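You operate a simulated robot arm through the tools that you are given. There is no shell and no other tool. Be economical: measure what you need, move in short steps, check, and stop when the job is done.

You run a simulated robot arm. Do the job below in one go: nothing can be reset, and whatever is moved stays where it is left.

TASK
Hook up the lower rod and test it at the air card's pressure.
Fine: yellow and green air couplers in by the card before the red air valve opens; run the rod out and home; shut the valve at the end; leave the other couplers in. Where these are worked on the way, their far stop is far enough and under half their travel is too little: red air valve.

Only the result counts: the job must be done as asked and must still hold three seconds after the hand-in. Knocking over, shifting, dropping, spilling or breaking anything else fails it.

THE ROBOT
A 7-joint arm with a two-finger parallel gripper, fixed in place. Base frame: the origin is at the foot of the arm, x ahead of it, y to its left, z up; the work surface is at about z = 0.871. Lengths are in m, angles in rad, forces in N, time in s.
With the tool pointing down near the work surface it reaches from about 0.3 to 0.74 m from the base axis. Its first joint turns from -2.007 to 2.007 rad. Payload 3.91 kg.
The TCP is the grasp point between the finger pads, 0.03 m short of the fingertips. In the tool frame z runs along the fingers and y along their closing line. Largest opening 0.11 m; finger width 0.02, thickness 0.01; the body of the gripper, 0.048 by 0.112 m, starts 0.055 m behind the TCP.
Orientation is that of the tool frame in the base frame, as a unit quaternion [w, x, y, z]. With the fingers straight down and closing along the base's y, the tool's x points along the base's -x, its y along +y and its z along -z.

THE INTERFACE
- The arm moves only by the tool arm_command. Its argument "deltas" is one flat list of numbers, 7 for each row, row after row: the finger opening in m, from 0 to 0.11, then the shift along the tool's x, y, z in m, then the turn, a rotation vector about the tool's x, y, z in rad. In form: [claw, x, y, z, wx, wy, wz, claw, x, y, z, wx, wy, wz, ...]. A call has 1 to 10 rows; each row is the pose to reach, as a shift and turn from the pose commanded when the call began, along the tool's axes at that moment. Each row takes 0.2 s and may step no farther than 0.05 m and 0.15 rad from the row before; otherwise, or with a gripper value out of range, the whole call is refused. Where a pose cannot be reached the arm comes as near as it can. A force on the tool above 80 N (or 10 N above the force at the start of the call, whichever is more), or a blocked arm, ends the call early, and 0.2 s more pass. The fingers move at their own pace (about 0.108 m/s each) and stop on an object; they squeeze with about 29 N. The grip force told is the motor's: it shows also when the fingers shut on nothing. Time passes only in rows, and 0.2 s behind the last, so rows that repeat a pose let the fingers close. It gives the time, the measured TCP pose, the force on the tool (base axes), the opening and the grip force at its end, in the units of the frame above (readings bear some noise), with the torque about the TCP (base axes, N m) and any sound that the robot's microphone picked up.
- Cameras (640 x 400 px; columns grow to the right, rows downward): "scene" is fixed at [0.3983, 0.654, 1.5138]; the picture's right is [-0.95, -0.30, 0.00], its down [-0.11, 0.34, -0.93] and it looks along [0.28, -0.89, -0.36] (base axes); focal length 334 px, centre (320, 200). "wrist" rides on the gripper at [0.072, 0.017, -0.103] in the tool frame; the picture's right is [-0.23, 0.97, 0.00], its down [-0.76, -0.18, -0.62] and it looks along [-0.61, -0.14, 0.78] (tool axes); focal length 222 px, centre (320, 200). There is no depth. A picture from a camera that has moved, and an enlarged one, comes with that camera's place and axes in the base frame and with its lens. The place of the scene camera against the robot may be out by one fixed shift of up to 0.025 m in any direction.
- camera(camera): a new picture of that camera. The clock stands still meanwhile.
- lift_body(by): slides the trunk up (or, below 0, down) by that many m; the arm rides with it, the base frame stays. It gives what a move gives, with no picture.
- enlarge(camera, box): a new picture of the part [left, top, right, bottom] of that camera's present view, enlarged. The clock stands still meanwhile.
- hand_in(): hands the job in; it is judged then, once.

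Work in short steps. Places have to be worked out from the pictures, the camera data and where the tool is seen: move nearer, look again, correct. Check each grasp and each placing, and mend what went wrong. You have 120 turns and 64 pictures in all, those below and enlarged ones among them. Open the gripper and draw the arm clear of the work before you hand the job in, unless the task says otherwise; then end with one line.

The tools are called as name(argument=value, ...) on one line, values as JSON. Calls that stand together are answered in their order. arm_command: Moves the arm, as the interface text tells. Its arguments: {"type":"object","properties":{"deltas":{"type":"array"}},"required":["deltas"]} The other tools are called the same way: lift_body (by) slides the trunk up or down; camera (camera) takes a picture; enlarge (camera, box) takes an enlarged picture of a part of a camera's view; hand_in () hands the job in.

At the start:

```text
t: 0.0
position: [0.3788, -0.2817, 1.4115]
orientation: [-0.001, 0.0, 1.0, 0.0]
ft_force: [-0.4, 0.1, 0.7]
ft_torque: [-0.01, -0.02, 0.0]
grip_width: 0.1102
gripper_force: 0.2
trunk travel left (down, up): [-0.875, 0.115]
```

scene: 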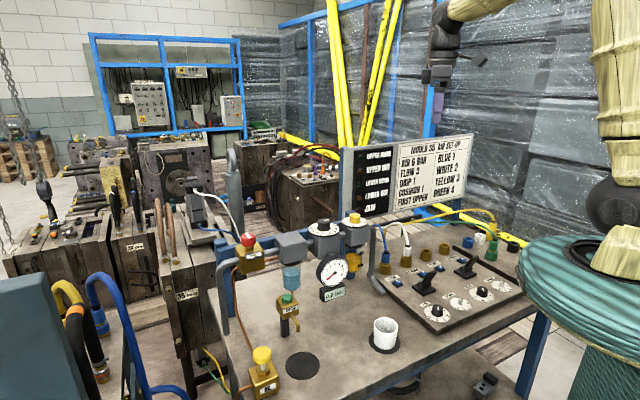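
wrist: 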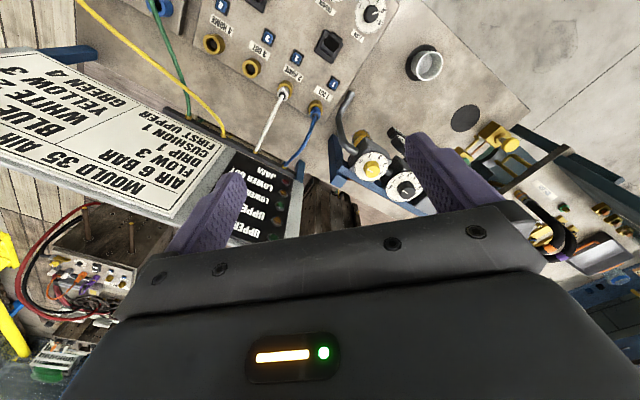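

I'll start by reading the card and the panel in close-up.

enlarge(camera="scene", box=[330, 120, 540, 330])

enlarge(camera="scene", box=[210, 200, 400, 400])

enlarge(camera="wrist", box=[130, 0, 460, 206])

```text
1.90 times, centred on (435, 225) of scene
camera zoom: at [0.3983, 0.654, 1.5138], right [-0.95, -0.3, 0.0], down [-0.11, 0.34, -0.93], along [0.28, -0.89, -0.36], focal length 637 px, centre (101, 152)
```

zoom: 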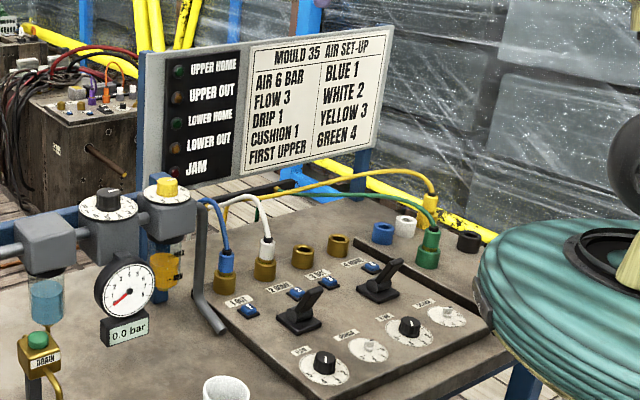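

```text
2.00 times, centred on (305, 300) of scene
camera zoom: at [0.3983, 0.654, 1.5138], right [-0.95, -0.3, 0.0], down [-0.11, 0.34, -0.93], along [0.28, -0.89, -0.36], focal length 669 px, centre (350, 0)
```

zoom: 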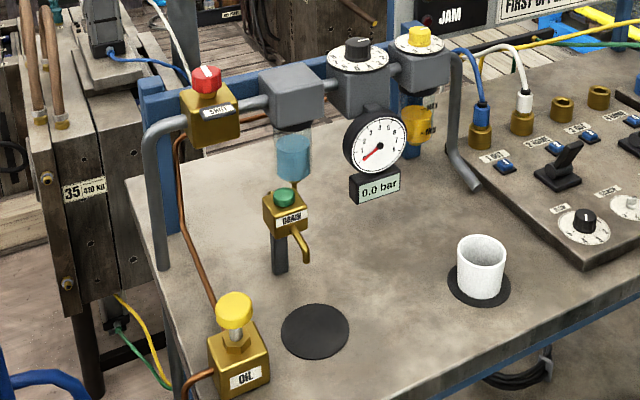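

```text
1.94 times, centred on (295, 103) of wrist
camera zoom: at [0.3057, -0.2651, 1.5153], right [0.23, 0.97, 0.0], down [0.76, -0.18, 0.62], along [0.61, -0.14, -0.78], focal length 431 px, centre (368, 388)
```

zoom: 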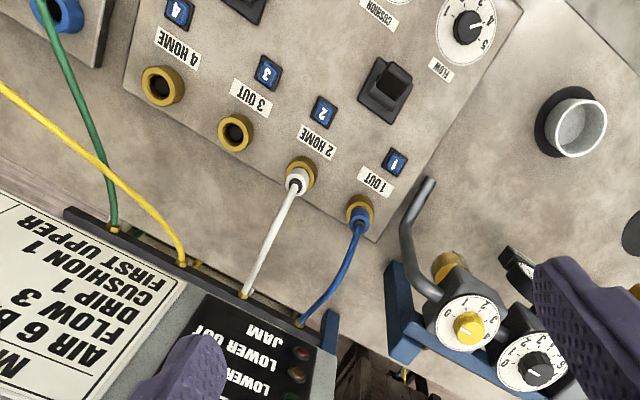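

Yellow and green are parked at the right; ports 3 and 4 are empty. I turn the wrist to face that side and look at the parking posts.

arm_command(deltas=[0.11, 0.025, -0.007, 0.01, 0, 0, 0.14, 0.11, 0.05, -0.014, 0.02, 0, 0, 0.28, 0.11, 0.075, -0.021, 0.03, 0, 0, 0.42, 0.11, 0.1, -0.028, 0.04, 0, 0, 0.56, 0.11, 0.125, -0.035, 0.05, 0, 0, 0.7, 0.11, 0.15, -0.042, 0.06, 0, 0, 0.84, 0.11, 0.175, -0.049, 0.07, 0, 0, 0.98, 0.11, 0.18, -0.056, 0.08, 0, 0, 1.12, 0.11, 0.18, -0.06, 0.08, 0, 0, 1.2])

camera(camera="wrist")

```text
t: 2.0
position: [0.1981, -0.3417, 1.3314]
orientation: [0.0, 0.566, 0.825, 0.001]
ft_force: [-0.4, -0.2, 0.6]
ft_torque: [0.0, -0.01, 0.03]
grip_width: 0.11
gripper_force: 0.1
trunk travel left (down, up): [-0.875, 0.115]
```

```text
58 pictures are left
camera wrist: at [0.1868, -0.2685, 1.4364], right [0.99, 0.14, 0.0], down [0.11, -0.77, 0.62], along [0.09, -0.62, -0.78], focal length 222 px, centre (320, 200)
```

wrist: 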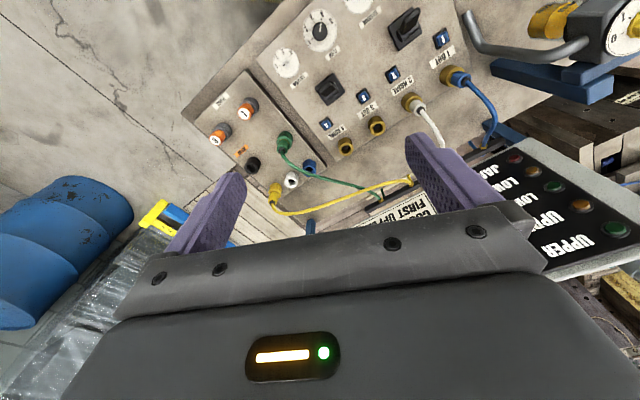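

enlarge(camera="wrist", box=[180, 0, 500, 220])

```text
1.82 times, centred on (340, 110) of wrist
camera zoom: at [0.1868, -0.2685, 1.4364], right [0.99, 0.14, 0.0], down [0.11, -0.77, 0.62], along [0.09, -0.62, -0.78], focal length 404 px, centre (284, 364)
```

zoom: 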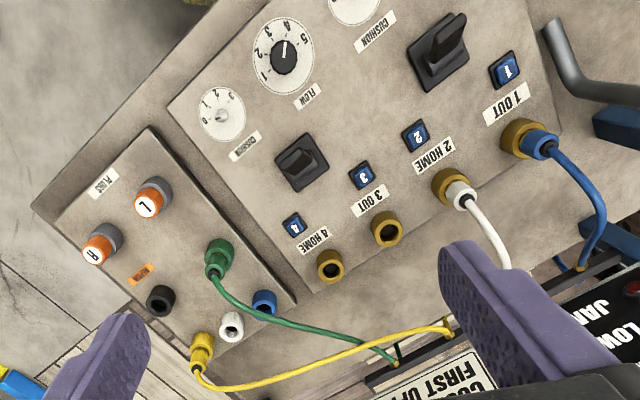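

Couplers sit roughly at green (.13,-.49), yellow (.12,-.63). I lower towards them for a close look.

arm_command(deltas=[0.11, -0.02, -0.02, 0.03, 0, 0, 0, 0.11, -0.042, -0.04, 0.06, 0, 0, 0, 0.11, -0.063, -0.06, 0.09, 0, 0, 0, 0.11, -0.084, -0.08, 0.12, 0, 0, 0, 0.11, -0.105, -0.1, 0.15, 0, 0, 0, 0.11, -0.125, -0.121, 0.18, 0, 0, 0])

camera(camera="wrist")

```text
t: 3.4
position: [0.1314, -0.5028, 1.1535]
orientation: [0.0, 0.564, 0.826, 0.0]
ft_force: [-0.5, 0.3, 0.5]
ft_torque: [0.02, -0.01, -0.02]
grip_width: 0.1102
gripper_force: 0.0
trunk travel left (down, up): [-0.875, 0.115]
```

```text
56 pictures are left
camera wrist: at [0.1204, -0.43, 1.2567], right [0.99, 0.14, 0.0], down [0.11, -0.77, 0.62], along [0.09, -0.62, -0.78], focal length 222 px, centre (320, 200)
```

wrist: 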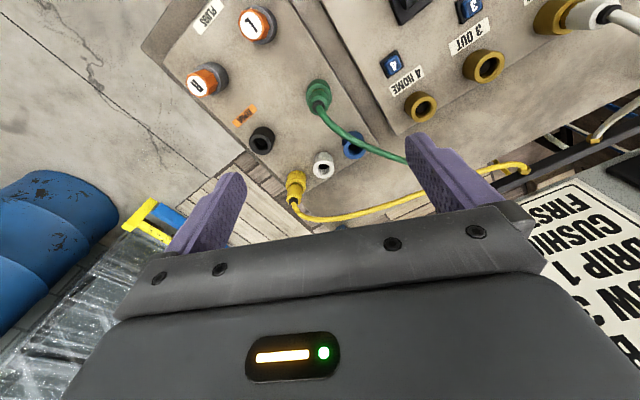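

enlarge(camera="wrist", box=[230, 50, 450, 230])

enlarge(camera="scene", box=[430, 190, 530, 270])

enlarge(camera="scene", box=[370, 215, 470, 295])

```text
2.22 times, centred on (340, 140) of wrist
camera zoom: at [0.1204, -0.43, 1.2567], right [0.99, 0.14, 0.0], down [0.11, -0.77, 0.62], along [0.09, -0.62, -0.78], focal length 494 px, centre (276, 333)
```

zoom: 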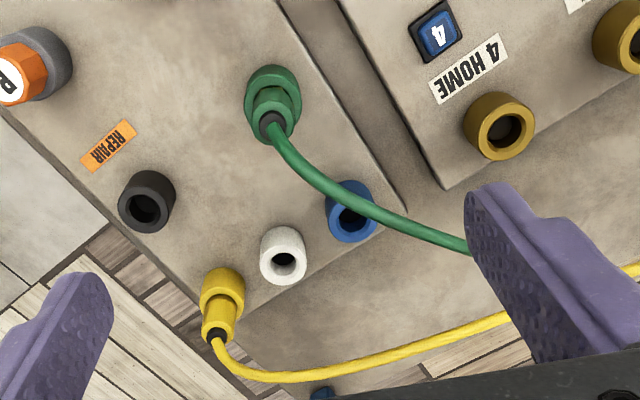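

```text
5.00 times, centred on (480, 230) of scene
camera zoom: at [0.3983, 0.654, 1.5138], right [-0.95, -0.3, 0.0], down [-0.11, 0.34, -0.93], along [0.28, -0.89, -0.36], focal length 1672 px, centre (-480, 50)
```

zoom: 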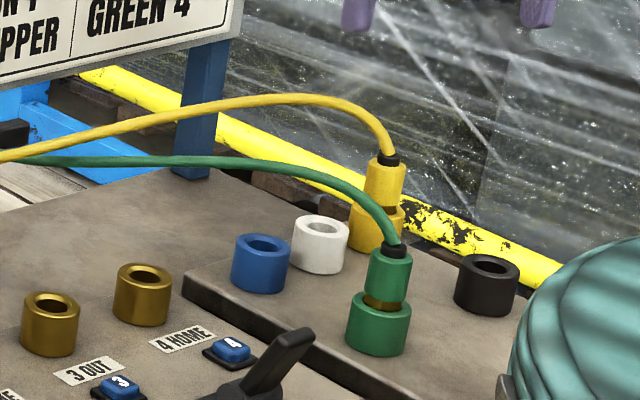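

```text
5.00 times, centred on (420, 255) of scene
camera zoom: at [0.3983, 0.654, 1.5138], right [-0.95, -0.3, 0.0], down [-0.11, 0.34, -0.93], along [0.28, -0.89, -0.36], focal length 1672 px, centre (-180, -75)
```

zoom: 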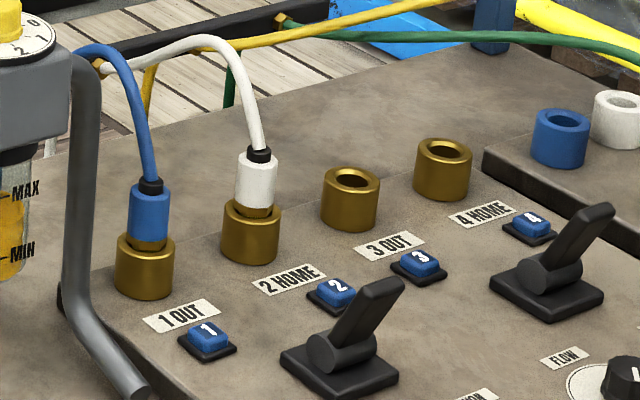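

Couplers stand upright in coloured park cups, tops at about z 0.968. I take yellow first: turn so the fingers close across its hose, and hover above it.

arm_command(deltas=[0.11, -0.014, -0.008, 0.009, 0, 0, -0.1426, 0.11, -0.028, -0.015, 0.018, 0, 0, -0.285, 0.11, -0.042, -0.023, 0.027, 0, 0, -0.428, 0.11, -0.056, -0.031, 0.036, 0, 0, -0.57, 0.11, -0.07, -0.038, 0.045, 0, 0, -0.713, 0.11, -0.083, -0.046, 0.054, 0, 0, -0.856, 0.11, -0.097, -0.054, 0.063, 0, 0, -0.998, 0.11, -0.111, -0.061, 0.072, 0, 0, -1.141, 0.11, -0.125, -0.069, 0.081, 0, 0, -1.283, 0.11, -0.139, -0.0767, 0.09, 0, 0, -1.426])

camera(camera="wrist")

```text
t: 5.6
position: [0.11, -0.6591, 1.0615]
orientation: [-0.001, -0.113, 0.994, 0.0]
ft_force: [0.0, -0.4, -0.3]
ft_torque: [0.01, 0.03, 0.03]
grip_width: 0.1103
gripper_force: 0.1
trunk travel left (down, up): [-0.875, 0.115]
```

```text
52 pictures are left
camera wrist: at [0.0354, -0.6601, 1.1649], right [0.0, 1.0, 0.0], down [0.78, 0.0, 0.62], along [0.62, 0.0, -0.78], focal length 222 px, centre (320, 200)
```

wrist: 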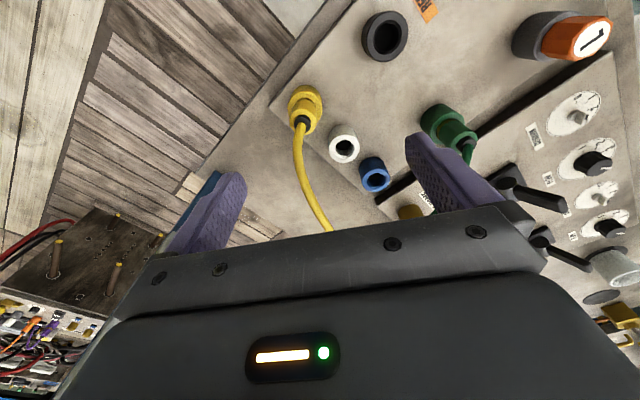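

Yellow's top works out at about (.106,-.676,.96). I correct sideways, lower partly and check.

arm_command(deltas=[0.11, 0.0077, -0.0157, 0.0, 0, 0, 0, 0.11, 0.0077, -0.0157, 0.03, 0, 0, 0, 0.11, 0.0077, -0.0157, 0.055, 0, 0, 0, 0.11, 0.0077, -0.0157, 0.06, 0, 0, 0])

camera(camera="wrist")

enlarge(camera="scene", box=[430, 170, 530, 250])

```text
t: 6.6
position: [0.1064, -0.6748, 1.0021]
orientation: [0.001, -0.113, 0.994, 0.0]
ft_force: [-0.8, -0.2, -0.6]
ft_torque: [-0.02, 0.05, 0.01]
grip_width: 0.1098
gripper_force: 0.0
trunk travel left (down, up): [-0.875, 0.115]
```

```text
51 pictures are left
camera wrist: at [0.0322, -0.6759, 1.1064], right [0.0, 1.0, 0.0], down [0.78, 0.0, 0.62], along [0.62, 0.0, -0.78], focal length 222 px, centre (320, 200)
```

wrist: 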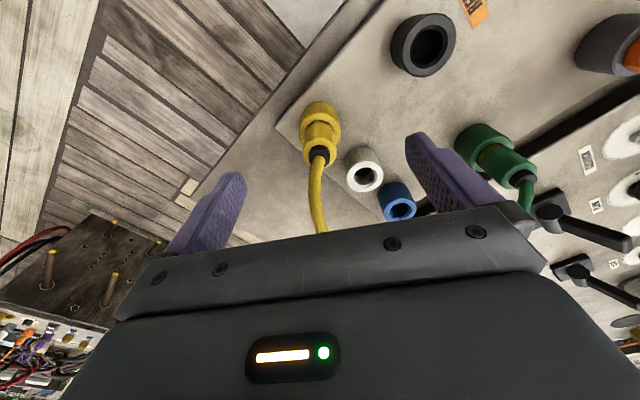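

```text
5.00 times, centred on (480, 210) of scene
camera zoom: at [0.3983, 0.654, 1.5138], right [-0.95, -0.3, 0.0], down [-0.11, 0.34, -0.93], along [0.28, -0.89, -0.36], focal length 1672 px, centre (-480, 150)
```

zoom: 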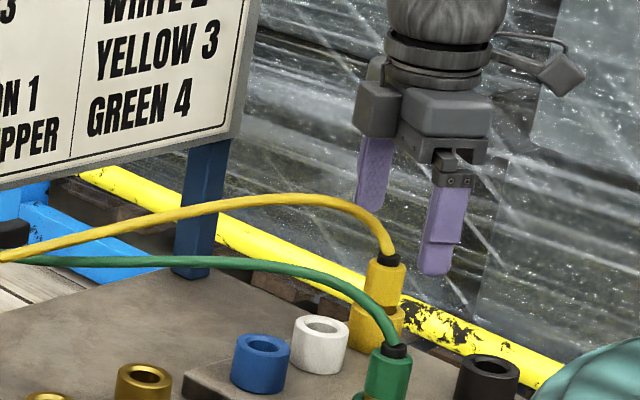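

Aligned to a few mm. I go down to put the pads on the coupler's upper body and close.

arm_command(deltas=[0.11, 0.002, -0.002, 0.02, 0, 0, 0, 0.11, 0.002, -0.002, 0.038, 0, 0, 0, 0.11, 0.002, -0.002, 0.047, 0, 0, 0, 0.06, 0.002, -0.002, 0.047, 0, 0, 0, 0.02, 0.002, -0.002, 0.047, 0, 0, 0, 0.02, 0.002, -0.002, 0.047, 0, 0, 0, 0.02, 0.002, -0.002, 0.047, 0, 0, 0])

camera(camera="wrist")

enlarge(camera="scene", box=[430, 170, 530, 250])

```text
t: 8.2
position: [0.1047, -0.6777, 0.9541]
orientation: [0.0, -0.113, 0.994, 0.0]
ft_force: [0.3, -1.1, 0.7]
ft_torque: [-0.04, -0.02, 0.0]
grip_width: 0.0246
gripper_force: 28.9
trunk travel left (down, up): [-0.875, 0.115]
```

```text
49 pictures are left
camera wrist: at [0.0306, -0.6783, 1.0581], right [0.0, 1.0, 0.0], down [0.78, 0.0, 0.62], along [0.62, 0.0, -0.78], focal length 222 px, centre (320, 200)
```

wrist: 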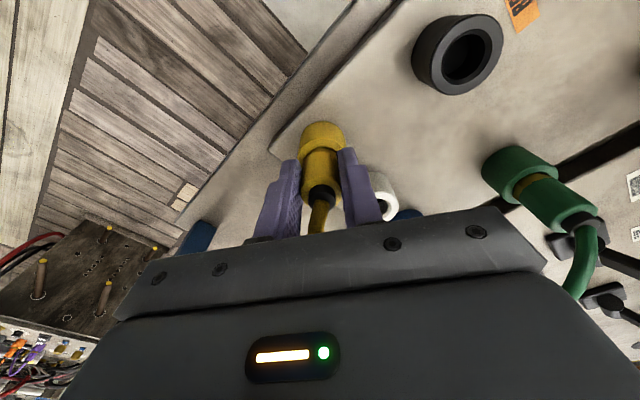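

```text
5.00 times, centred on (480, 210) of scene
camera zoom: at [0.3983, 0.654, 1.5138], right [-0.95, -0.3, 0.0], down [-0.11, 0.34, -0.93], along [0.28, -0.89, -0.36], focal length 1672 px, centre (-480, 150)
```

zoom: 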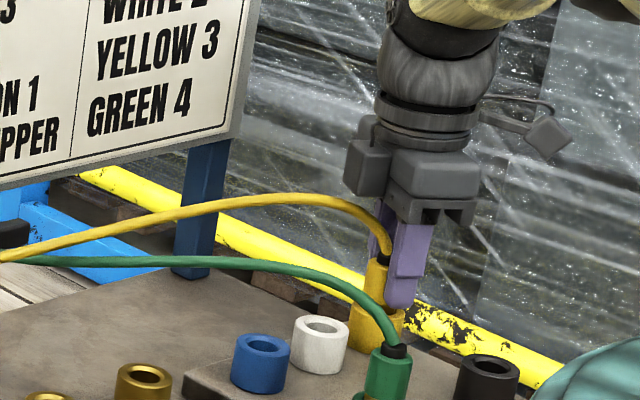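

The grip width (.0246) is less than the coupler's seen diameter (~.03), and the scene view shows the coupler off toward +x in the pads. I open, shift +x by 12 mm and grip again to see if the width grows.

arm_command(deltas=[0.06, 0, 0, 0, 0, 0, 0, 0.06, 0, 0, 0, 0, 0, 0, 0.06, -0.012, 0, 0, 0, 0, 0, 0.06, -0.012, 0, 0, 0, 0, 0, 0.015, -0.012, 0, 0, 0, 0, 0, 0.015, -0.012, 0, 0, 0, 0, 0, 0.015, -0.012, 0, 0, 0, 0, 0])

enlarge(camera="scene", box=[450, 190, 510, 240])

enlarge(camera="wrist", box=[240, 90, 420, 250])

```text
t: 9.8
position: [0.1156, -0.6749, 0.9537]
orientation: [0.001, -0.113, 0.994, 0.0]
ft_force: [0.4, 0.0, -0.2]
ft_torque: [-0.01, -0.04, 0.0]
grip_width: 0.0245
gripper_force: 29.4
trunk travel left (down, up): [-0.875, 0.115]
```

```text
8.00 times, centred on (480, 215) of scene
camera zoom: at [0.3983, 0.654, 1.5138], right [-0.95, -0.3, 0.0], down [-0.11, 0.34, -0.93], along [0.28, -0.89, -0.36], focal length 2674 px, centre (-960, 80)
```

zoom: 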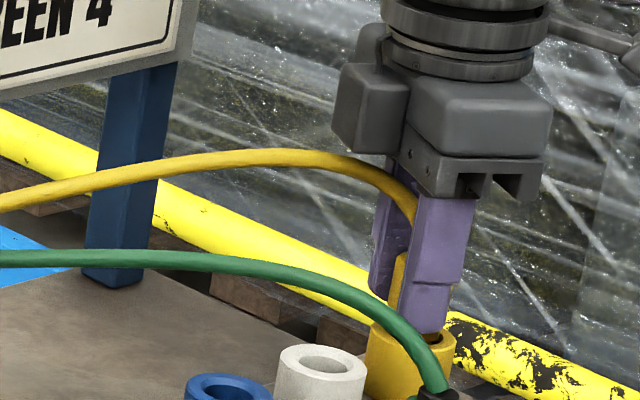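

```text
2.50 times, centred on (330, 170) of wrist
camera zoom: at [0.0419, -0.6757, 1.0581], right [0.0, 1.0, 0.0], down [0.78, 0.0, 0.62], along [0.62, 0.0, -0.78], focal length 555 px, centre (295, 275)
```

zoom: 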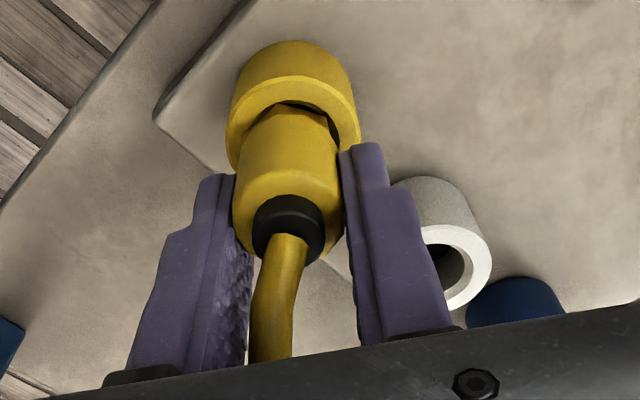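

Same width, so .0245 is its diameter and the grip is good. Lift straight up.

arm_command(deltas=[0.015, 0, 0, -0.01, 0, 0, 0, 0.015, 0, 0, -0.025, 0, 0, 0, 0.015, 0, 0, -0.05, 0, 0, 0, 0.015, 0, 0, -0.075, 0, 0, 0])

enlarge(camera="wrist", box=[200, 50, 440, 250])

enlarge(camera="scene", box=[380, 150, 540, 270])

```text
t: 10.8
position: [0.1157, -0.6747, 1.0309]
orientation: [0.0, -0.113, 0.994, 0.0]
ft_force: [0.0, -0.4, -0.1]
ft_torque: [-0.01, 0.02, -0.02]
grip_width: 0.0246
gripper_force: 29.4
trunk travel left (down, up): [-0.875, 0.115]
```

```text
2.00 times, centred on (320, 150) of wrist
camera zoom: at [0.0419, -0.6755, 1.1341], right [0.0, 1.0, 0.0], down [0.78, 0.0, 0.62], along [0.62, 0.0, -0.78], focal length 444 px, centre (320, 300)
```

zoom: 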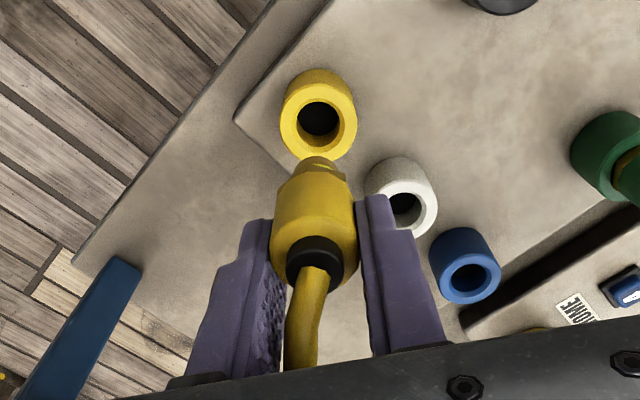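

```text
3.33 times, centred on (460, 210) of scene
camera zoom: at [0.3983, 0.654, 1.5138], right [-0.95, -0.3, 0.0], down [-0.11, 0.34, -0.93], along [0.28, -0.89, -0.36], focal length 1114 px, centre (-147, 167)
```

zoom: 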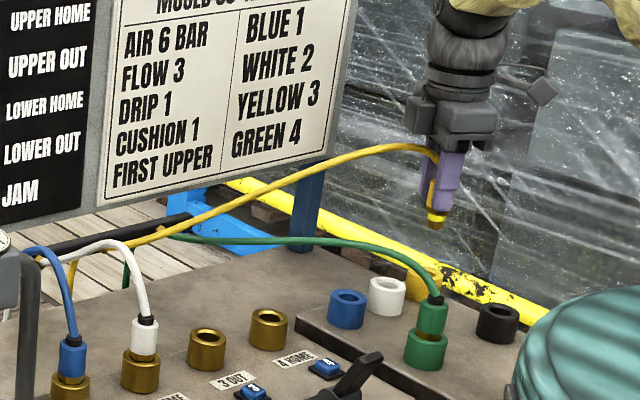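

Yellow is free. The empty cup's place in this wrist view gives me the coupler-over-socket reference: full-frame pixel about (319,108) at 77 mm above seated. I carry it over port 3.

arm_command(deltas=[0.015, -0.036, 0.0206, -0.02, 0, 0, 0.072, 0.015, -0.072, 0.0413, -0.03, 0, 0, 0.144, 0.015, -0.108, 0.062, -0.03, 0, 0, 0.216, 0.015, -0.144, 0.0826, -0.03, 0, 0, 0.288, 0.015, -0.18, 0.1032, -0.03, 0, 0, 0.36, 0.015, -0.216, 0.124, -0.03, 0, 0, 0.432, 0.015, -0.252, 0.1445, -0.015, 0, 0, 0.504, 0.015, -0.2886, 0.1652, 0, 0, 0, 0.576, 0.015, -0.2886, 0.1652, 0, 0, 0, 0.576])

enlarge(camera="wrist", box=[200, 50, 440, 250])

enlarge(camera="scene", box=[350, 170, 510, 290])

```text
t: 12.8
position: [0.3603, -0.4495, 1.0292]
orientation: [0.0, 0.174, 0.985, 0.001]
ft_force: [-0.6, -0.6, -0.7]
ft_torque: [0.01, -0.01, -0.01]
grip_width: 0.0248
gripper_force: 29.4
trunk travel left (down, up): [-0.875, 0.115]
```

```text
2.00 times, centred on (320, 150) of wrist
camera zoom: at [0.2981, -0.4104, 1.1337], right [0.55, 0.84, 0.0], down [0.65, -0.43, 0.62], along [0.52, -0.34, -0.78], focal length 444 px, centre (320, 300)
```

zoom: 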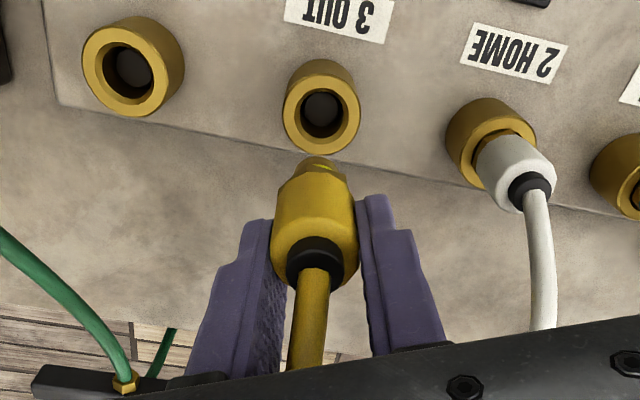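

```text
3.33 times, centred on (430, 230) of scene
camera zoom: at [0.3983, 0.654, 1.5138], right [-0.95, -0.3, 0.0], down [-0.11, 0.34, -0.93], along [0.28, -0.89, -0.36], focal length 1114 px, centre (-47, 100)
```

zoom: 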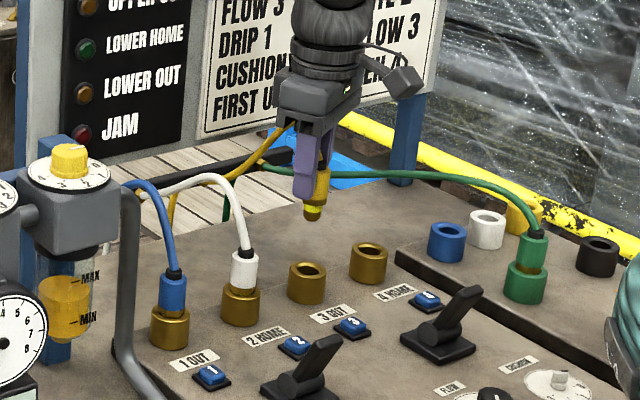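

Port 3 sits within ~3 mm of the reference, same size (same height). Small correction, then push down 77 mm.

arm_command(deltas=[0.015, 0.003, 0.001, 0.0, 0, 0, 0, 0.015, 0.003, 0.001, 0.02, 0, 0, 0, 0.015, 0.003, 0.001, 0.035, 0, 0, 0, 0.015, 0.003, 0.001, 0.045, 0, 0, 0, 0.015, 0.003, 0.001, 0.055, 0, 0, 0, 0.015, 0.003, 0.001, 0.063, 0, 0, 0, 0.015, 0.003, 0.001, 0.07, 0, 0, 0, 0.015, 0.003, 0.001, 0.077, 0, 0, 0])

enlarge(camera="wrist", box=[200, 50, 440, 250])

enlarge(camera="scene", box=[350, 170, 510, 290])

```text
t: 14.6
position: [0.3584, -0.4458, 0.9542]
orientation: [0.002, 0.174, 0.985, -0.001]
ft_force: [-2.7, 3.7, 18.2]
ft_torque: [0.25, 0.28, 0.0]
grip_width: 0.0247
gripper_force: 29.0
trunk travel left (down, up): [-0.875, 0.115]
```

```text
2.00 times, centred on (320, 150) of wrist
camera zoom: at [0.2951, -0.4067, 1.0582], right [0.55, 0.84, 0.0], down [0.65, -0.43, 0.63], along [0.52, -0.34, -0.78], focal length 444 px, centre (320, 300)
```

zoom: 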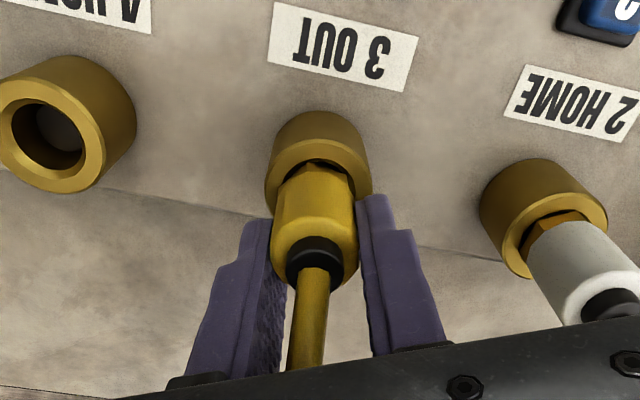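

```text
3.33 times, centred on (430, 230) of scene
camera zoom: at [0.3983, 0.654, 1.5138], right [-0.95, -0.3, 0.0], down [-0.11, 0.34, -0.93], along [0.28, -0.89, -0.36], focal length 1114 px, centre (-47, 100)
```

zoom: 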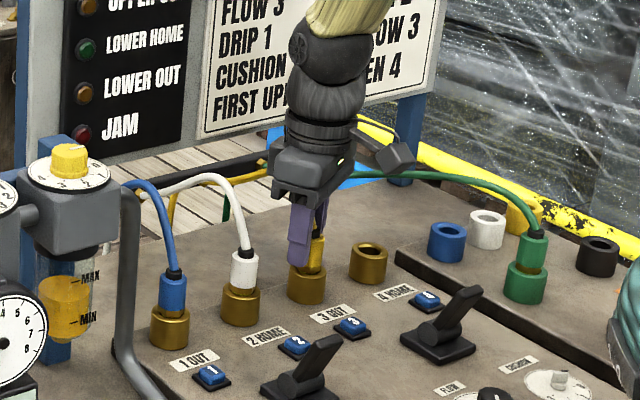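

In the socket with 18 N resistance but no click reported. I press down a bit farther.

arm_command(deltas=[0.015, 0, 0, 0.003, 0, 0, 0, 0.015, 0, 0, 0.006, 0, 0, 0, 0.015, 0, 0, 0.009, 0, 0, 0, 0.015, 0, 0, 0.012, 0, 0, 0])

```text
t: 15.6
position: [0.3581, -0.4457, 0.9456]
orientation: [0.002, 0.174, 0.985, -0.004]
ft_force: [2.5, 2.8, 47.2]
ft_torque: [0.83, 0.19, -0.06]
grip_width: 0.0246
gripper_force: 28.9
trunk travel left (down, up): [-0.875, 0.115]
```

enlarge(camera="wrist", box=[200, 50, 440, 250])

```text
2.00 times, centred on (320, 150) of wrist
camera zoom: at [0.2954, -0.4061, 1.0481], right [0.55, 0.84, 0.0], down [0.65, -0.42, 0.63], along [0.53, -0.35, -0.78], focal length 444 px, centre (320, 300)
```

zoom: 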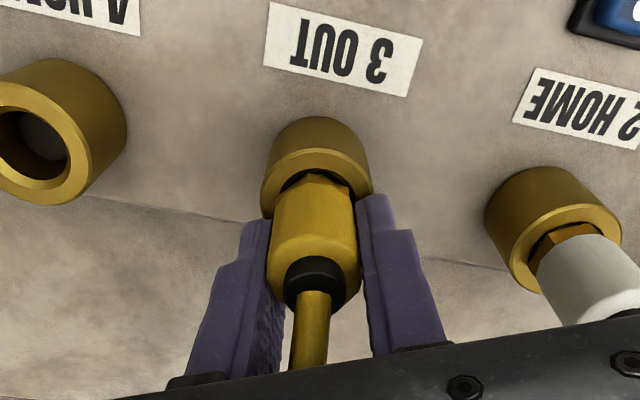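

The pads slid a little. I release and retreat to compare its seating height with white's.

arm_command(deltas=[0.015, 0, 0, -0.008, 0, 0, 0, 0.05, 0, 0, -0.008, 0, 0, 0, 0.05, 0, 0, -0.01, 0, 0, 0, 0.05, 0, 0, -0.04, 0, 0, 0, 0.05, 0.03, 0, -0.08, 0, 0, 0, 0.05, 0.06, 0, -0.12, 0, 0, 0])

enlarge(camera="wrist", box=[200, 50, 440, 250])

enlarge(camera="scene", box=[380, 215, 460, 275])

```text
t: 17.0
position: [0.3004, -0.4264, 1.0624]
orientation: [0.002, 0.174, 0.985, 0.0]
ft_force: [-0.3, 0.5, -0.1]
ft_torque: [-0.01, -0.02, 0.03]
grip_width: 0.05
gripper_force: 0.0
trunk travel left (down, up): [-0.875, 0.115]
```

```text
2.00 times, centred on (320, 150) of wrist
camera zoom: at [0.2378, -0.388, 1.1659], right [0.55, 0.84, 0.0], down [0.65, -0.43, 0.62], along [0.52, -0.34, -0.78], focal length 444 px, centre (320, 300)
```

zoom: 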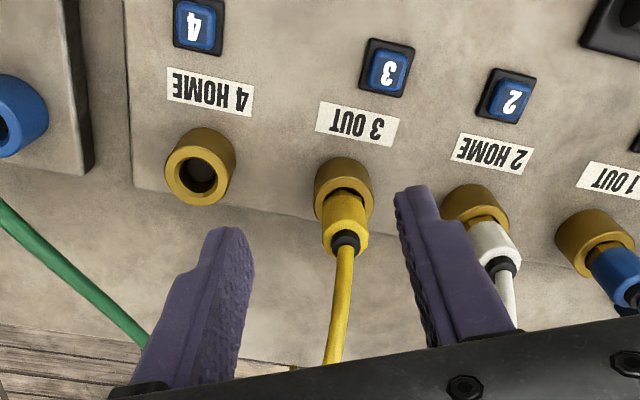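

```text
6.67 times, centred on (420, 245) of scene
camera zoom: at [0.3983, 0.654, 1.5138], right [-0.95, -0.3, 0.0], down [-0.11, 0.34, -0.93], along [0.28, -0.89, -0.36], focal length 2229 px, centre (-347, -100)
```

zoom: 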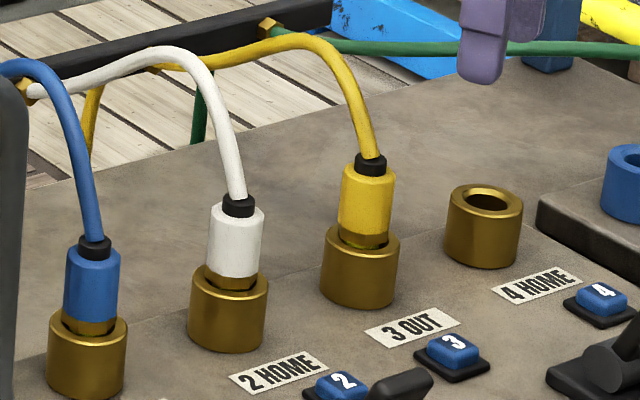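

It looks seated like the others. A tug test: regrip and pull gently to see if it is latched.

arm_command(deltas=[0.05, -0.03, 0, 0.04, 0, 0, 0, 0.05, -0.06, 0, 0.08, 0, 0, 0, 0.05, -0.06, 0, 0.108, 0, 0, 0, 0.015, -0.06, 0, 0.108, 0, 0, 0, 0.015, -0.06, 0, 0.108, 0, 0, 0, 0.015, -0.06, 0, 0.108, 0, 0, 0, 0.015, -0.06, 0, 0.106, 0, 0, 0, 0.015, -0.06, 0, 0.104, 0, 0, 0])

```text
t: 18.8
position: [0.3578, -0.4478, 0.9553]
orientation: [-0.002, 0.174, 0.985, 0.002]
ft_force: [0.4, 7.0, -20.8]
ft_torque: [0.34, -0.2, -0.03]
grip_width: 0.0248
gripper_force: 29.1
trunk travel left (down, up): [-0.875, 0.115]
```

Pulling 2–4 mm gives −21 N: it's latched. Release, rise and go over the green coupler.

arm_command(deltas=[0.05, 0, 0, 0.002, 0, 0, 0, 0.05, 0, 0, 0.002, 0, 0, 0, 0.05, 0, 0, -0.04, 0, 0, 0, 0.05, 0, 0, -0.085, 0, 0, 0, 0.08, 0.03, -0.023, -0.1, 0, 0, 0, 0.1, 0.066, -0.046, -0.1, 0, 0, 0, 0.1, 0.1, -0.069, -0.1, 0, 0, 0, 0.1, 0.13, -0.092, -0.1, 0, 0, 0, 0.1, 0.16, -0.115, -0.1, 0, 0, 0, 0.1, 0.186, -0.138, -0.1, 0, 0, 0])

enlarge(camera="wrist", box=[200, 50, 440, 250])

```text
t: 21.0
position: [0.1363, -0.5125, 1.0586]
orientation: [0.0, 0.174, 0.985, -0.001]
ft_force: [-0.4, -0.7, -0.2]
ft_torque: [0.01, -0.01, 0.01]
grip_width: 0.1001
gripper_force: 0.0
trunk travel left (down, up): [-0.875, 0.115]
```

```text
2.00 times, centred on (320, 150) of wrist
camera zoom: at [0.0736, -0.4733, 1.1617], right [0.55, 0.84, 0.0], down [0.65, -0.43, 0.62], along [0.52, -0.34, -0.78], focal length 444 px, centre (320, 300)
```

zoom: 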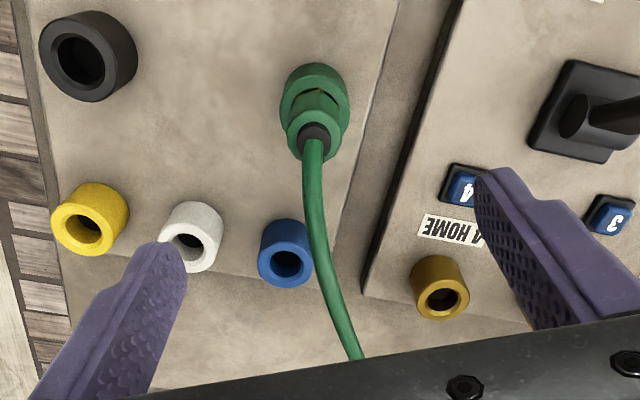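

Green axis at about (.129,-.513). Descend with slight correction and grip.

arm_command(deltas=[0.07, 0.003, -0.002, 0.03, 0, 0, 0, 0.07, 0.003, -0.002, 0.065, 0, 0, 0, 0.07, 0.003, -0.002, 0.09, 0, 0, 0, 0.07, 0.003, -0.002, 0.105, 0, 0, 0, 0.015, 0.003, -0.002, 0.105, 0, 0, 0, 0.015, 0.003, -0.002, 0.105, 0, 0, 0, 0.015, 0.003, -0.002, 0.105, 0, 0, 0, 0.015, 0.003, -0.002, 0.065, 0, 0, 0, 0.015, 0.003, -0.002, 0.028, 0, 0, 0, 0.015, 0.003, -0.002, 0.028, 0, 0, 0])

enlarge(camera="wrist", box=[200, 50, 440, 250])

```text
t: 23.2
position: [0.1332, -0.5135, 1.0292]
orientation: [0.001, 0.173, 0.985, 0.002]
ft_force: [-0.1, 0.0, 0.0]
ft_torque: [0.06, 0.0, 0.02]
grip_width: 0.0249
gripper_force: 28.7
trunk travel left (down, up): [-0.875, 0.115]
```

```text
2.00 times, centred on (320, 150) of wrist
camera zoom: at [0.0699, -0.4738, 1.1332], right [0.55, 0.84, 0.0], down [0.65, -0.43, 0.62], along [0.52, -0.34, -0.78], focal length 444 px, centre (320, 300)
```

zoom: 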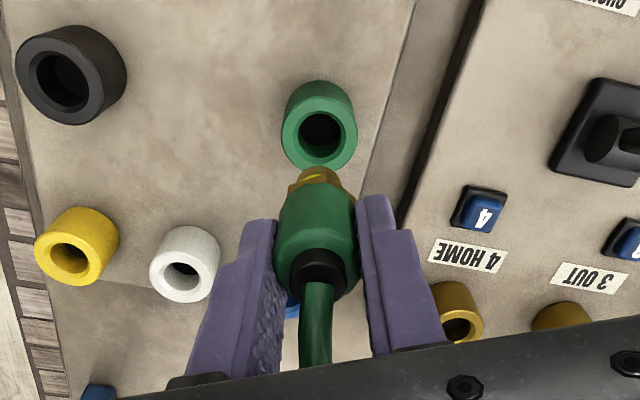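

Green is held; its cup reference is pixel (319,130) in this crop. Carry to above port 4.

arm_command(deltas=[0.015, -0.03, 0.012, -0.02, 0, 0, 0, 0.015, -0.065, 0.028, -0.03, 0, 0, 0, 0.015, -0.1, 0.043, -0.03, 0, 0, 0, 0.015, -0.13, 0.055, -0.015, 0, 0, 0, 0.015, -0.14, 0.0596, 0, 0, 0, 0, 0.015, -0.14, 0.0596, 0, 0, 0, 0])

enlarge(camera="wrist", box=[200, 50, 440, 250])

```text
t: 24.6
position: [0.2829, -0.5062, 1.0273]
orientation: [-0.001, 0.174, 0.985, -0.001]
ft_force: [-0.7, 0.0, -0.6]
ft_torque: [0.0, -0.01, 0.02]
grip_width: 0.0248
gripper_force: 29.3
trunk travel left (down, up): [-0.875, 0.115]
```

```text
2.00 times, centred on (320, 150) of wrist
camera zoom: at [0.2213, -0.4663, 1.1314], right [0.55, 0.84, 0.0], down [0.65, -0.43, 0.62], along [0.52, -0.34, -0.78], focal length 444 px, centre (320, 300)
```

zoom: 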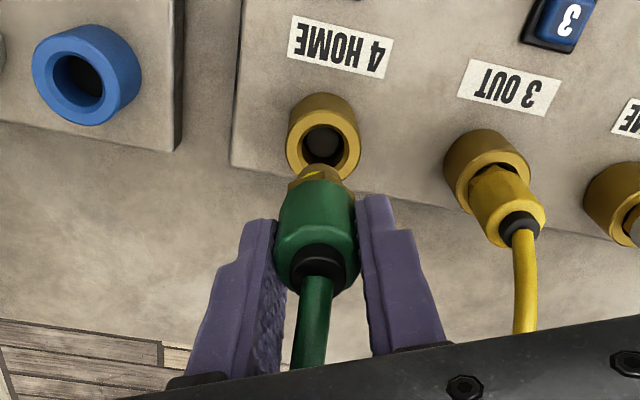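

Need ~4.5 mm outward and 2 mm sideways. Correct, then press in.

arm_command(deltas=[0.015, -0.0045, 0.002, 0.0, 0, 0, 0, 0.015, -0.0045, 0.002, 0.02, 0, 0, 0, 0.015, -0.0045, 0.002, 0.035, 0, 0, 0, 0.015, -0.0045, 0.002, 0.045, 0, 0, 0, 0.015, -0.0045, 0.002, 0.055, 0, 0, 0, 0.015, -0.0045, 0.002, 0.063, 0, 0, 0, 0.015, -0.0045, 0.002, 0.07, 0, 0, 0, 0.015, -0.0045, 0.002, 0.077, 0, 0, 0, 0.015, -0.0045, 0.002, 0.083, 0, 0, 0, 0.015, -0.0045, 0.002, 0.088, 0, 0, 0])

arm_command(deltas=[0.015, 0, 0, -0.008, 0, 0, 0, 0.015, 0, 0, -0.014, 0, 0, 0, 0.015, 0, 0, -0.016, 0, 0, 0])

```text
t: 26.8
position: [0.2871, -0.5054, 0.9445]
orientation: [0.001, 0.173, 0.985, -0.003]
ft_force: [-1.1, -3.5, 39.0]
ft_torque: [0.42, 0.17, 0.05]
grip_width: 0.025
gripper_force: 29.1
trunk travel left (down, up): [-0.875, 0.115]
```

```text
t: 27.6
position: [0.2871, -0.5069, 0.9542]
orientation: [-0.002, 0.174, 0.985, 0.003]
ft_force: [-3.9, -3.3, -19.9]
ft_torque: [-0.2, 0.26, 0.0]
grip_width: 0.0253
gripper_force: 29.1
trunk travel left (down, up): [-0.875, 0.115]
```

Green latched too (−20 N on a light tug). Release and rise, then go look at the air unit.

arm_command(deltas=[0.05, 0, 0, 0.002, 0, 0, 0, 0.05, 0, 0, 0.002, 0, 0, 0, 0.05, 0, 0, -0.04, 0, 0, 0, 0.05, 0, 0, -0.085, 0, 0, 0, 0.05, 0.0, 0, -0.13, 0, 0, 0, 0.05, 0.0, 0, -0.175, 0, 0, 0])

arm_command(deltas=[0.05, 0, 0.035, -0.025, 0, 0, -0.035, 0.05, 0, 0.07, -0.05, 0, 0, -0.07, 0.05, 0, 0.105, -0.075, 0, 0, -0.105, 0.05, 0, 0.14, -0.1, 0, 0, -0.14, 0.05, 0, 0.175, -0.125, 0, 0, -0.175, 0.05, 0, 0.21, -0.15, 0, 0, -0.21, 0.05, 0, 0.245, -0.175, 0, 0, -0.245, 0.05, 0, 0.28, -0.2, 0, 0, -0.28, 0.05, 0, 0.31, -0.22, 0, 0, -0.32, 0.05, 0, 0.327, -0.22, 0, 0, -0.349])

camera(camera="wrist")

enlarge(camera="scene", box=[220, 190, 420, 315])

```text
t: 29.0
position: [0.2878, -0.5056, 1.1325]
orientation: [0.0, 0.173, 0.985, 0.0]
ft_force: [-0.8, 0.4, 0.4]
ft_torque: [-0.04, -0.02, 0.04]
grip_width: 0.0501
gripper_force: 0.1
trunk travel left (down, up): [-0.875, 0.115]
```

```text
t: 31.2
position: [0.4004, -0.1995, 1.3512]
orientation: [0.0, 0.0, 1.0, 0.0]
ft_force: [-0.4, -0.2, -0.7]
ft_torque: [-0.02, -0.01, -0.02]
grip_width: 0.05
gripper_force: 0.0
trunk travel left (down, up): [-0.875, 0.115]
```

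```text
33 pictures are left
camera wrist: at [0.328, -0.1827, 1.4555], right [0.23, 0.97, 0.0], down [0.76, -0.18, 0.62], along [0.61, -0.14, -0.78], focal length 222 px, centre (320, 200)
```

wrist: 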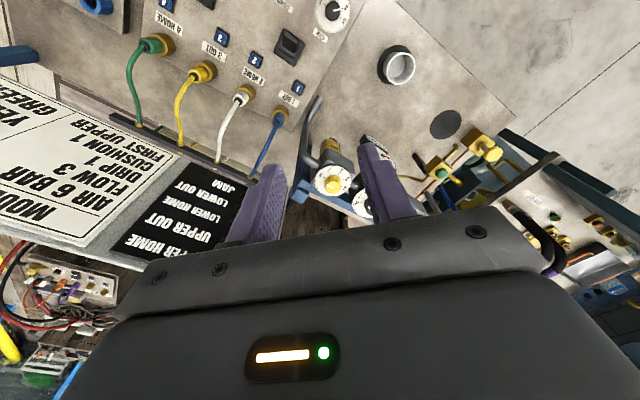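

```text
3.20 times, centred on (320, 252) of scene
camera zoom: at [0.3983, 0.654, 1.5138], right [-0.95, -0.3, 0.0], down [-0.11, 0.34, -0.93], along [0.28, -0.89, -0.36], focal length 1070 px, centre (320, 32)
```

zoom: 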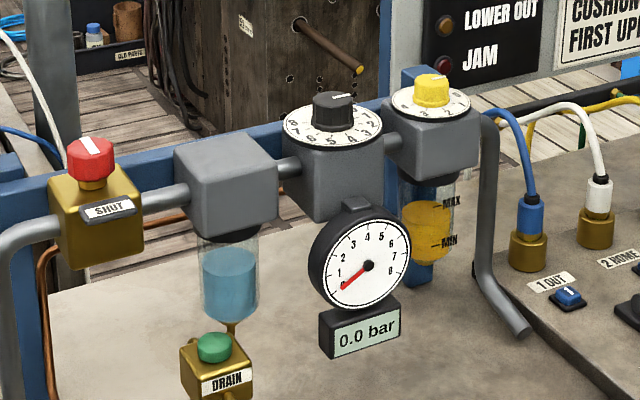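

I move so the wrist camera looks straight at the valve and regulator knobs.

arm_command(deltas=[0.05, -0.03, 0.035, -0.01, 0, 0, 0, 0.05, -0.06, 0.07, -0.02, 0, 0, 0, 0.05, -0.09, 0.105, -0.03, 0, 0, 0, 0.05, -0.12, 0.14, -0.04, 0, 0, 0, 0.05, -0.14, 0.17, -0.05, 0, 0, 0, 0.05, -0.14, 0.17, -0.05, 0, 0, 0])

camera(camera="wrist")

```text
t: 32.6
position: [0.5408, -0.0276, 1.4017]
orientation: [0.0, 0.001, 1.0, 0.0]
ft_force: [0.2, -0.7, 0.1]
ft_torque: [-0.01, 0.0, 0.0]
grip_width: 0.0499
gripper_force: 0.0
trunk travel left (down, up): [-0.875, 0.115]
```

```text
31 pictures are left
camera wrist: at [0.4673, -0.0124, 1.5053], right [0.23, 0.97, 0.0], down [0.76, -0.18, 0.62], along [0.61, -0.14, -0.78], focal length 222 px, centre (320, 200)
```

wrist: 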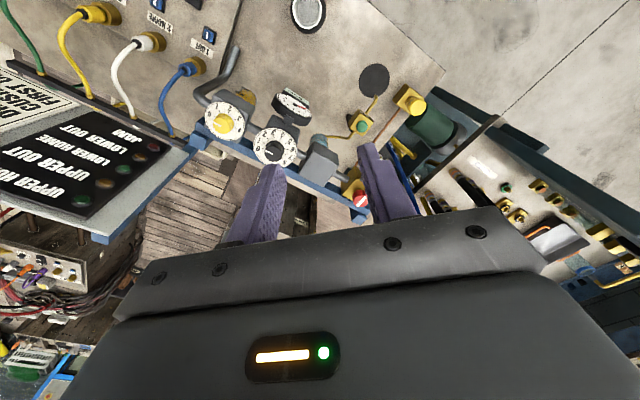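

enlarge(camera="wrist", box=[200, 80, 400, 220])

```text
2.86 times, centred on (300, 150) of wrist
camera zoom: at [0.4673, -0.0124, 1.5053], right [0.23, 0.97, 0.0], down [0.76, -0.18, 0.62], along [0.61, -0.14, -0.78], focal length 635 px, centre (377, 343)
```

zoom: 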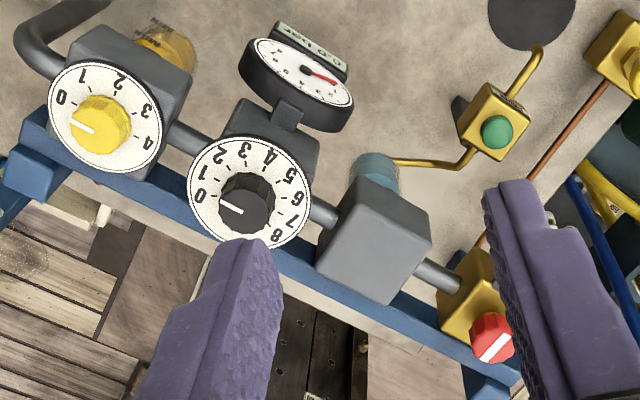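

Regulator knob is at about (.63,-.14, top 1.123), set to 0; dial increases clockwise. I move above it with the fingers turned +45° for a long clockwise stroke.

arm_command(deltas=[0.07, -0.015, -0.019, 0.037, 0, 0, -0.131, 0.07, -0.03, -0.037, 0.074, 0, 0, -0.262, 0.07, -0.045, -0.056, 0.111, 0, 0, -0.393, 0.07, -0.06, -0.075, 0.148, 0, 0, -0.523, 0.07, -0.074, -0.093, 0.185, 0, 0, -0.654, 0.07, -0.089, -0.112, 0.222, 0, 0, -0.785, 0.07, -0.089, -0.112, 0.222, 0, 0, -0.785])

camera(camera="wrist")

```text
t: 34.2
position: [0.6304, -0.1427, 1.1791]
orientation: [0.0, -0.384, 0.923, -0.001]
ft_force: [0.7, 1.0, 0.2]
ft_torque: [0.01, -0.01, 0.02]
grip_width: 0.0697
gripper_force: 0.1
trunk travel left (down, up): [-0.875, 0.115]
```

```text
29 pictures are left
camera wrist: at [0.5666, -0.1826, 1.2834], right [-0.53, 0.85, 0.0], down [0.66, 0.41, 0.62], along [0.53, 0.33, -0.78], focal length 222 px, centre (320, 200)
```

wrist: 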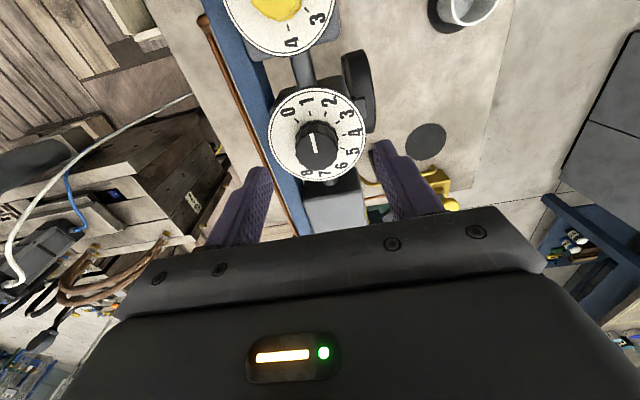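

Knob centred within 2 mm; dial face at z ≈1.097. Descend with tips just above the dial and grip.

arm_command(deltas=[0.07, 0, -0.002, 0.03, 0, 0, 0, 0.07, 0, -0.002, 0.046, 0, 0, 0, 0.02, 0, -0.002, 0.046, 0, 0, 0, 0.02, 0, -0.002, 0.046, 0, 0, 0, 0.02, 0, -0.002, 0.046, 0, 0, 0])

enlarge(camera="wrist", box=[220, 80, 420, 240])

```text
t: 35.4
position: [0.6344, -0.1444, 1.1336]
orientation: [0.001, -0.381, 0.924, -0.001]
ft_force: [10.3, -9.8, 3.7]
ft_torque: [-0.6, -0.49, -0.03]
grip_width: 0.0355
gripper_force: 45.4
trunk travel left (down, up): [-0.875, 0.115]
```

```text
2.50 times, centred on (320, 160) of wrist
camera zoom: at [0.5693, -0.185, 1.2376], right [-0.53, 0.85, 0.0], down [0.66, 0.41, 0.62], along [0.53, 0.33, -0.78], focal length 555 px, centre (320, 300)
```

zoom: 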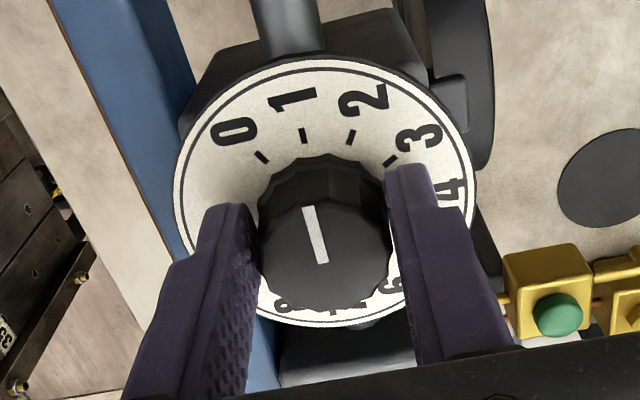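

Held, with a slight side load; shift 3 mm to relieve it. Pointer looks at about 1; I turn clockwise 1.5 rad and check.

arm_command(deltas=[0.02, 0, -0.003, 0, 0, 0, 0.0, 0.02, 0, -0.003, 0, 0, 0, 0.15, 0.02, 0, -0.003, 0, 0, 0, 0.3, 0.02, 0, -0.003, 0, 0, 0, 0.45, 0.02, 0, -0.003, 0, 0, 0, 0.6, 0.02, 0, -0.003, 0, 0, 0, 0.75, 0.02, 0, -0.003, 0, 0, 0, 0.9, 0.02, 0, -0.003, 0, 0, 0, 1.05, 0.02, 0, -0.003, 0, 0, 0, 1.2, 0.02, 0, -0.003, 0, 0, 0, 1.35])

enlarge(camera="wrist", box=[220, 80, 420, 240])

```text
t: 37.6
position: [0.6329, -0.1397, 1.1341]
orientation: [0.0, 0.28, 0.96, 0.0]
ft_force: [-9.2, 24.9, 4.4]
ft_torque: [1.11, 0.81, 0.04]
grip_width: 0.0355
gripper_force: 45.4
trunk travel left (down, up): [-0.875, 0.115]
```

```text
2.50 times, centred on (320, 160) of wrist
camera zoom: at [0.5803, -0.0869, 1.2379], right [0.71, 0.7, 0.0], down [0.55, -0.56, 0.62], along [0.44, -0.44, -0.78], focal length 555 px, centre (320, 300)
```

zoom: 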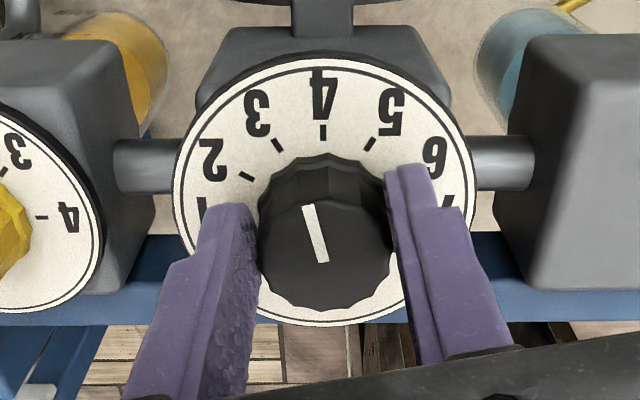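

Turned with the grip; pointer now ≈3.6 and scale is 30° per bar. Relieve the side load and turn another ~1.2 rad.

arm_command(deltas=[0.02, 0, 0.004, 0, 0, 0, 0.0, 0.02, 0, 0.004, 0, 0, 0, 0.15, 0.02, 0, 0.004, 0, 0, 0, 0.3, 0.02, 0, 0.004, 0, 0, 0, 0.45, 0.02, 0, 0.004, 0, 0, 0, 0.6, 0.02, 0, 0.004, 0, 0, 0, 0.75, 0.02, 0, 0.004, 0, 0, 0, 0.9, 0.02, 0, 0.004, 0, 0, 0, 1.05, 0.02, 0, 0.004, 0, 0, 0, 1.2])

enlarge(camera="wrist", box=[220, 80, 420, 240])

```text
t: 39.6
position: [0.6369, -0.1382, 1.1341]
orientation: [0.002, 0.775, 0.632, 0.003]
ft_force: [2.3, 22.5, 2.8]
ft_torque: [1.58, -0.28, -0.02]
grip_width: 0.0354
gripper_force: 45.3
trunk travel left (down, up): [-0.875, 0.115]
```

```text
2.50 times, centred on (320, 160) of wrist
camera zoom: at [0.6675, -0.0712, 1.2383], right [0.91, -0.42, 0.0], down [-0.33, -0.71, 0.62], along [-0.26, -0.57, -0.78], focal length 555 px, centre (320, 300)
```

zoom: 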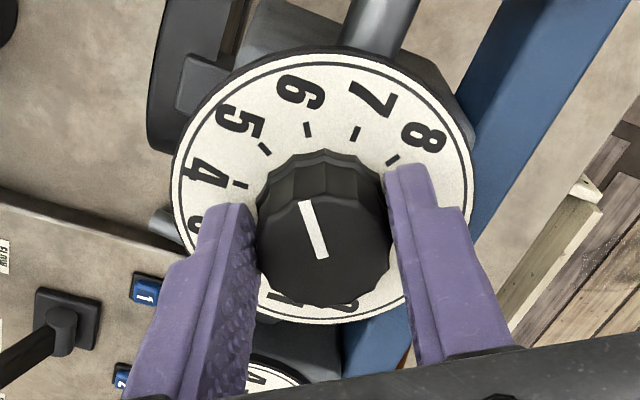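

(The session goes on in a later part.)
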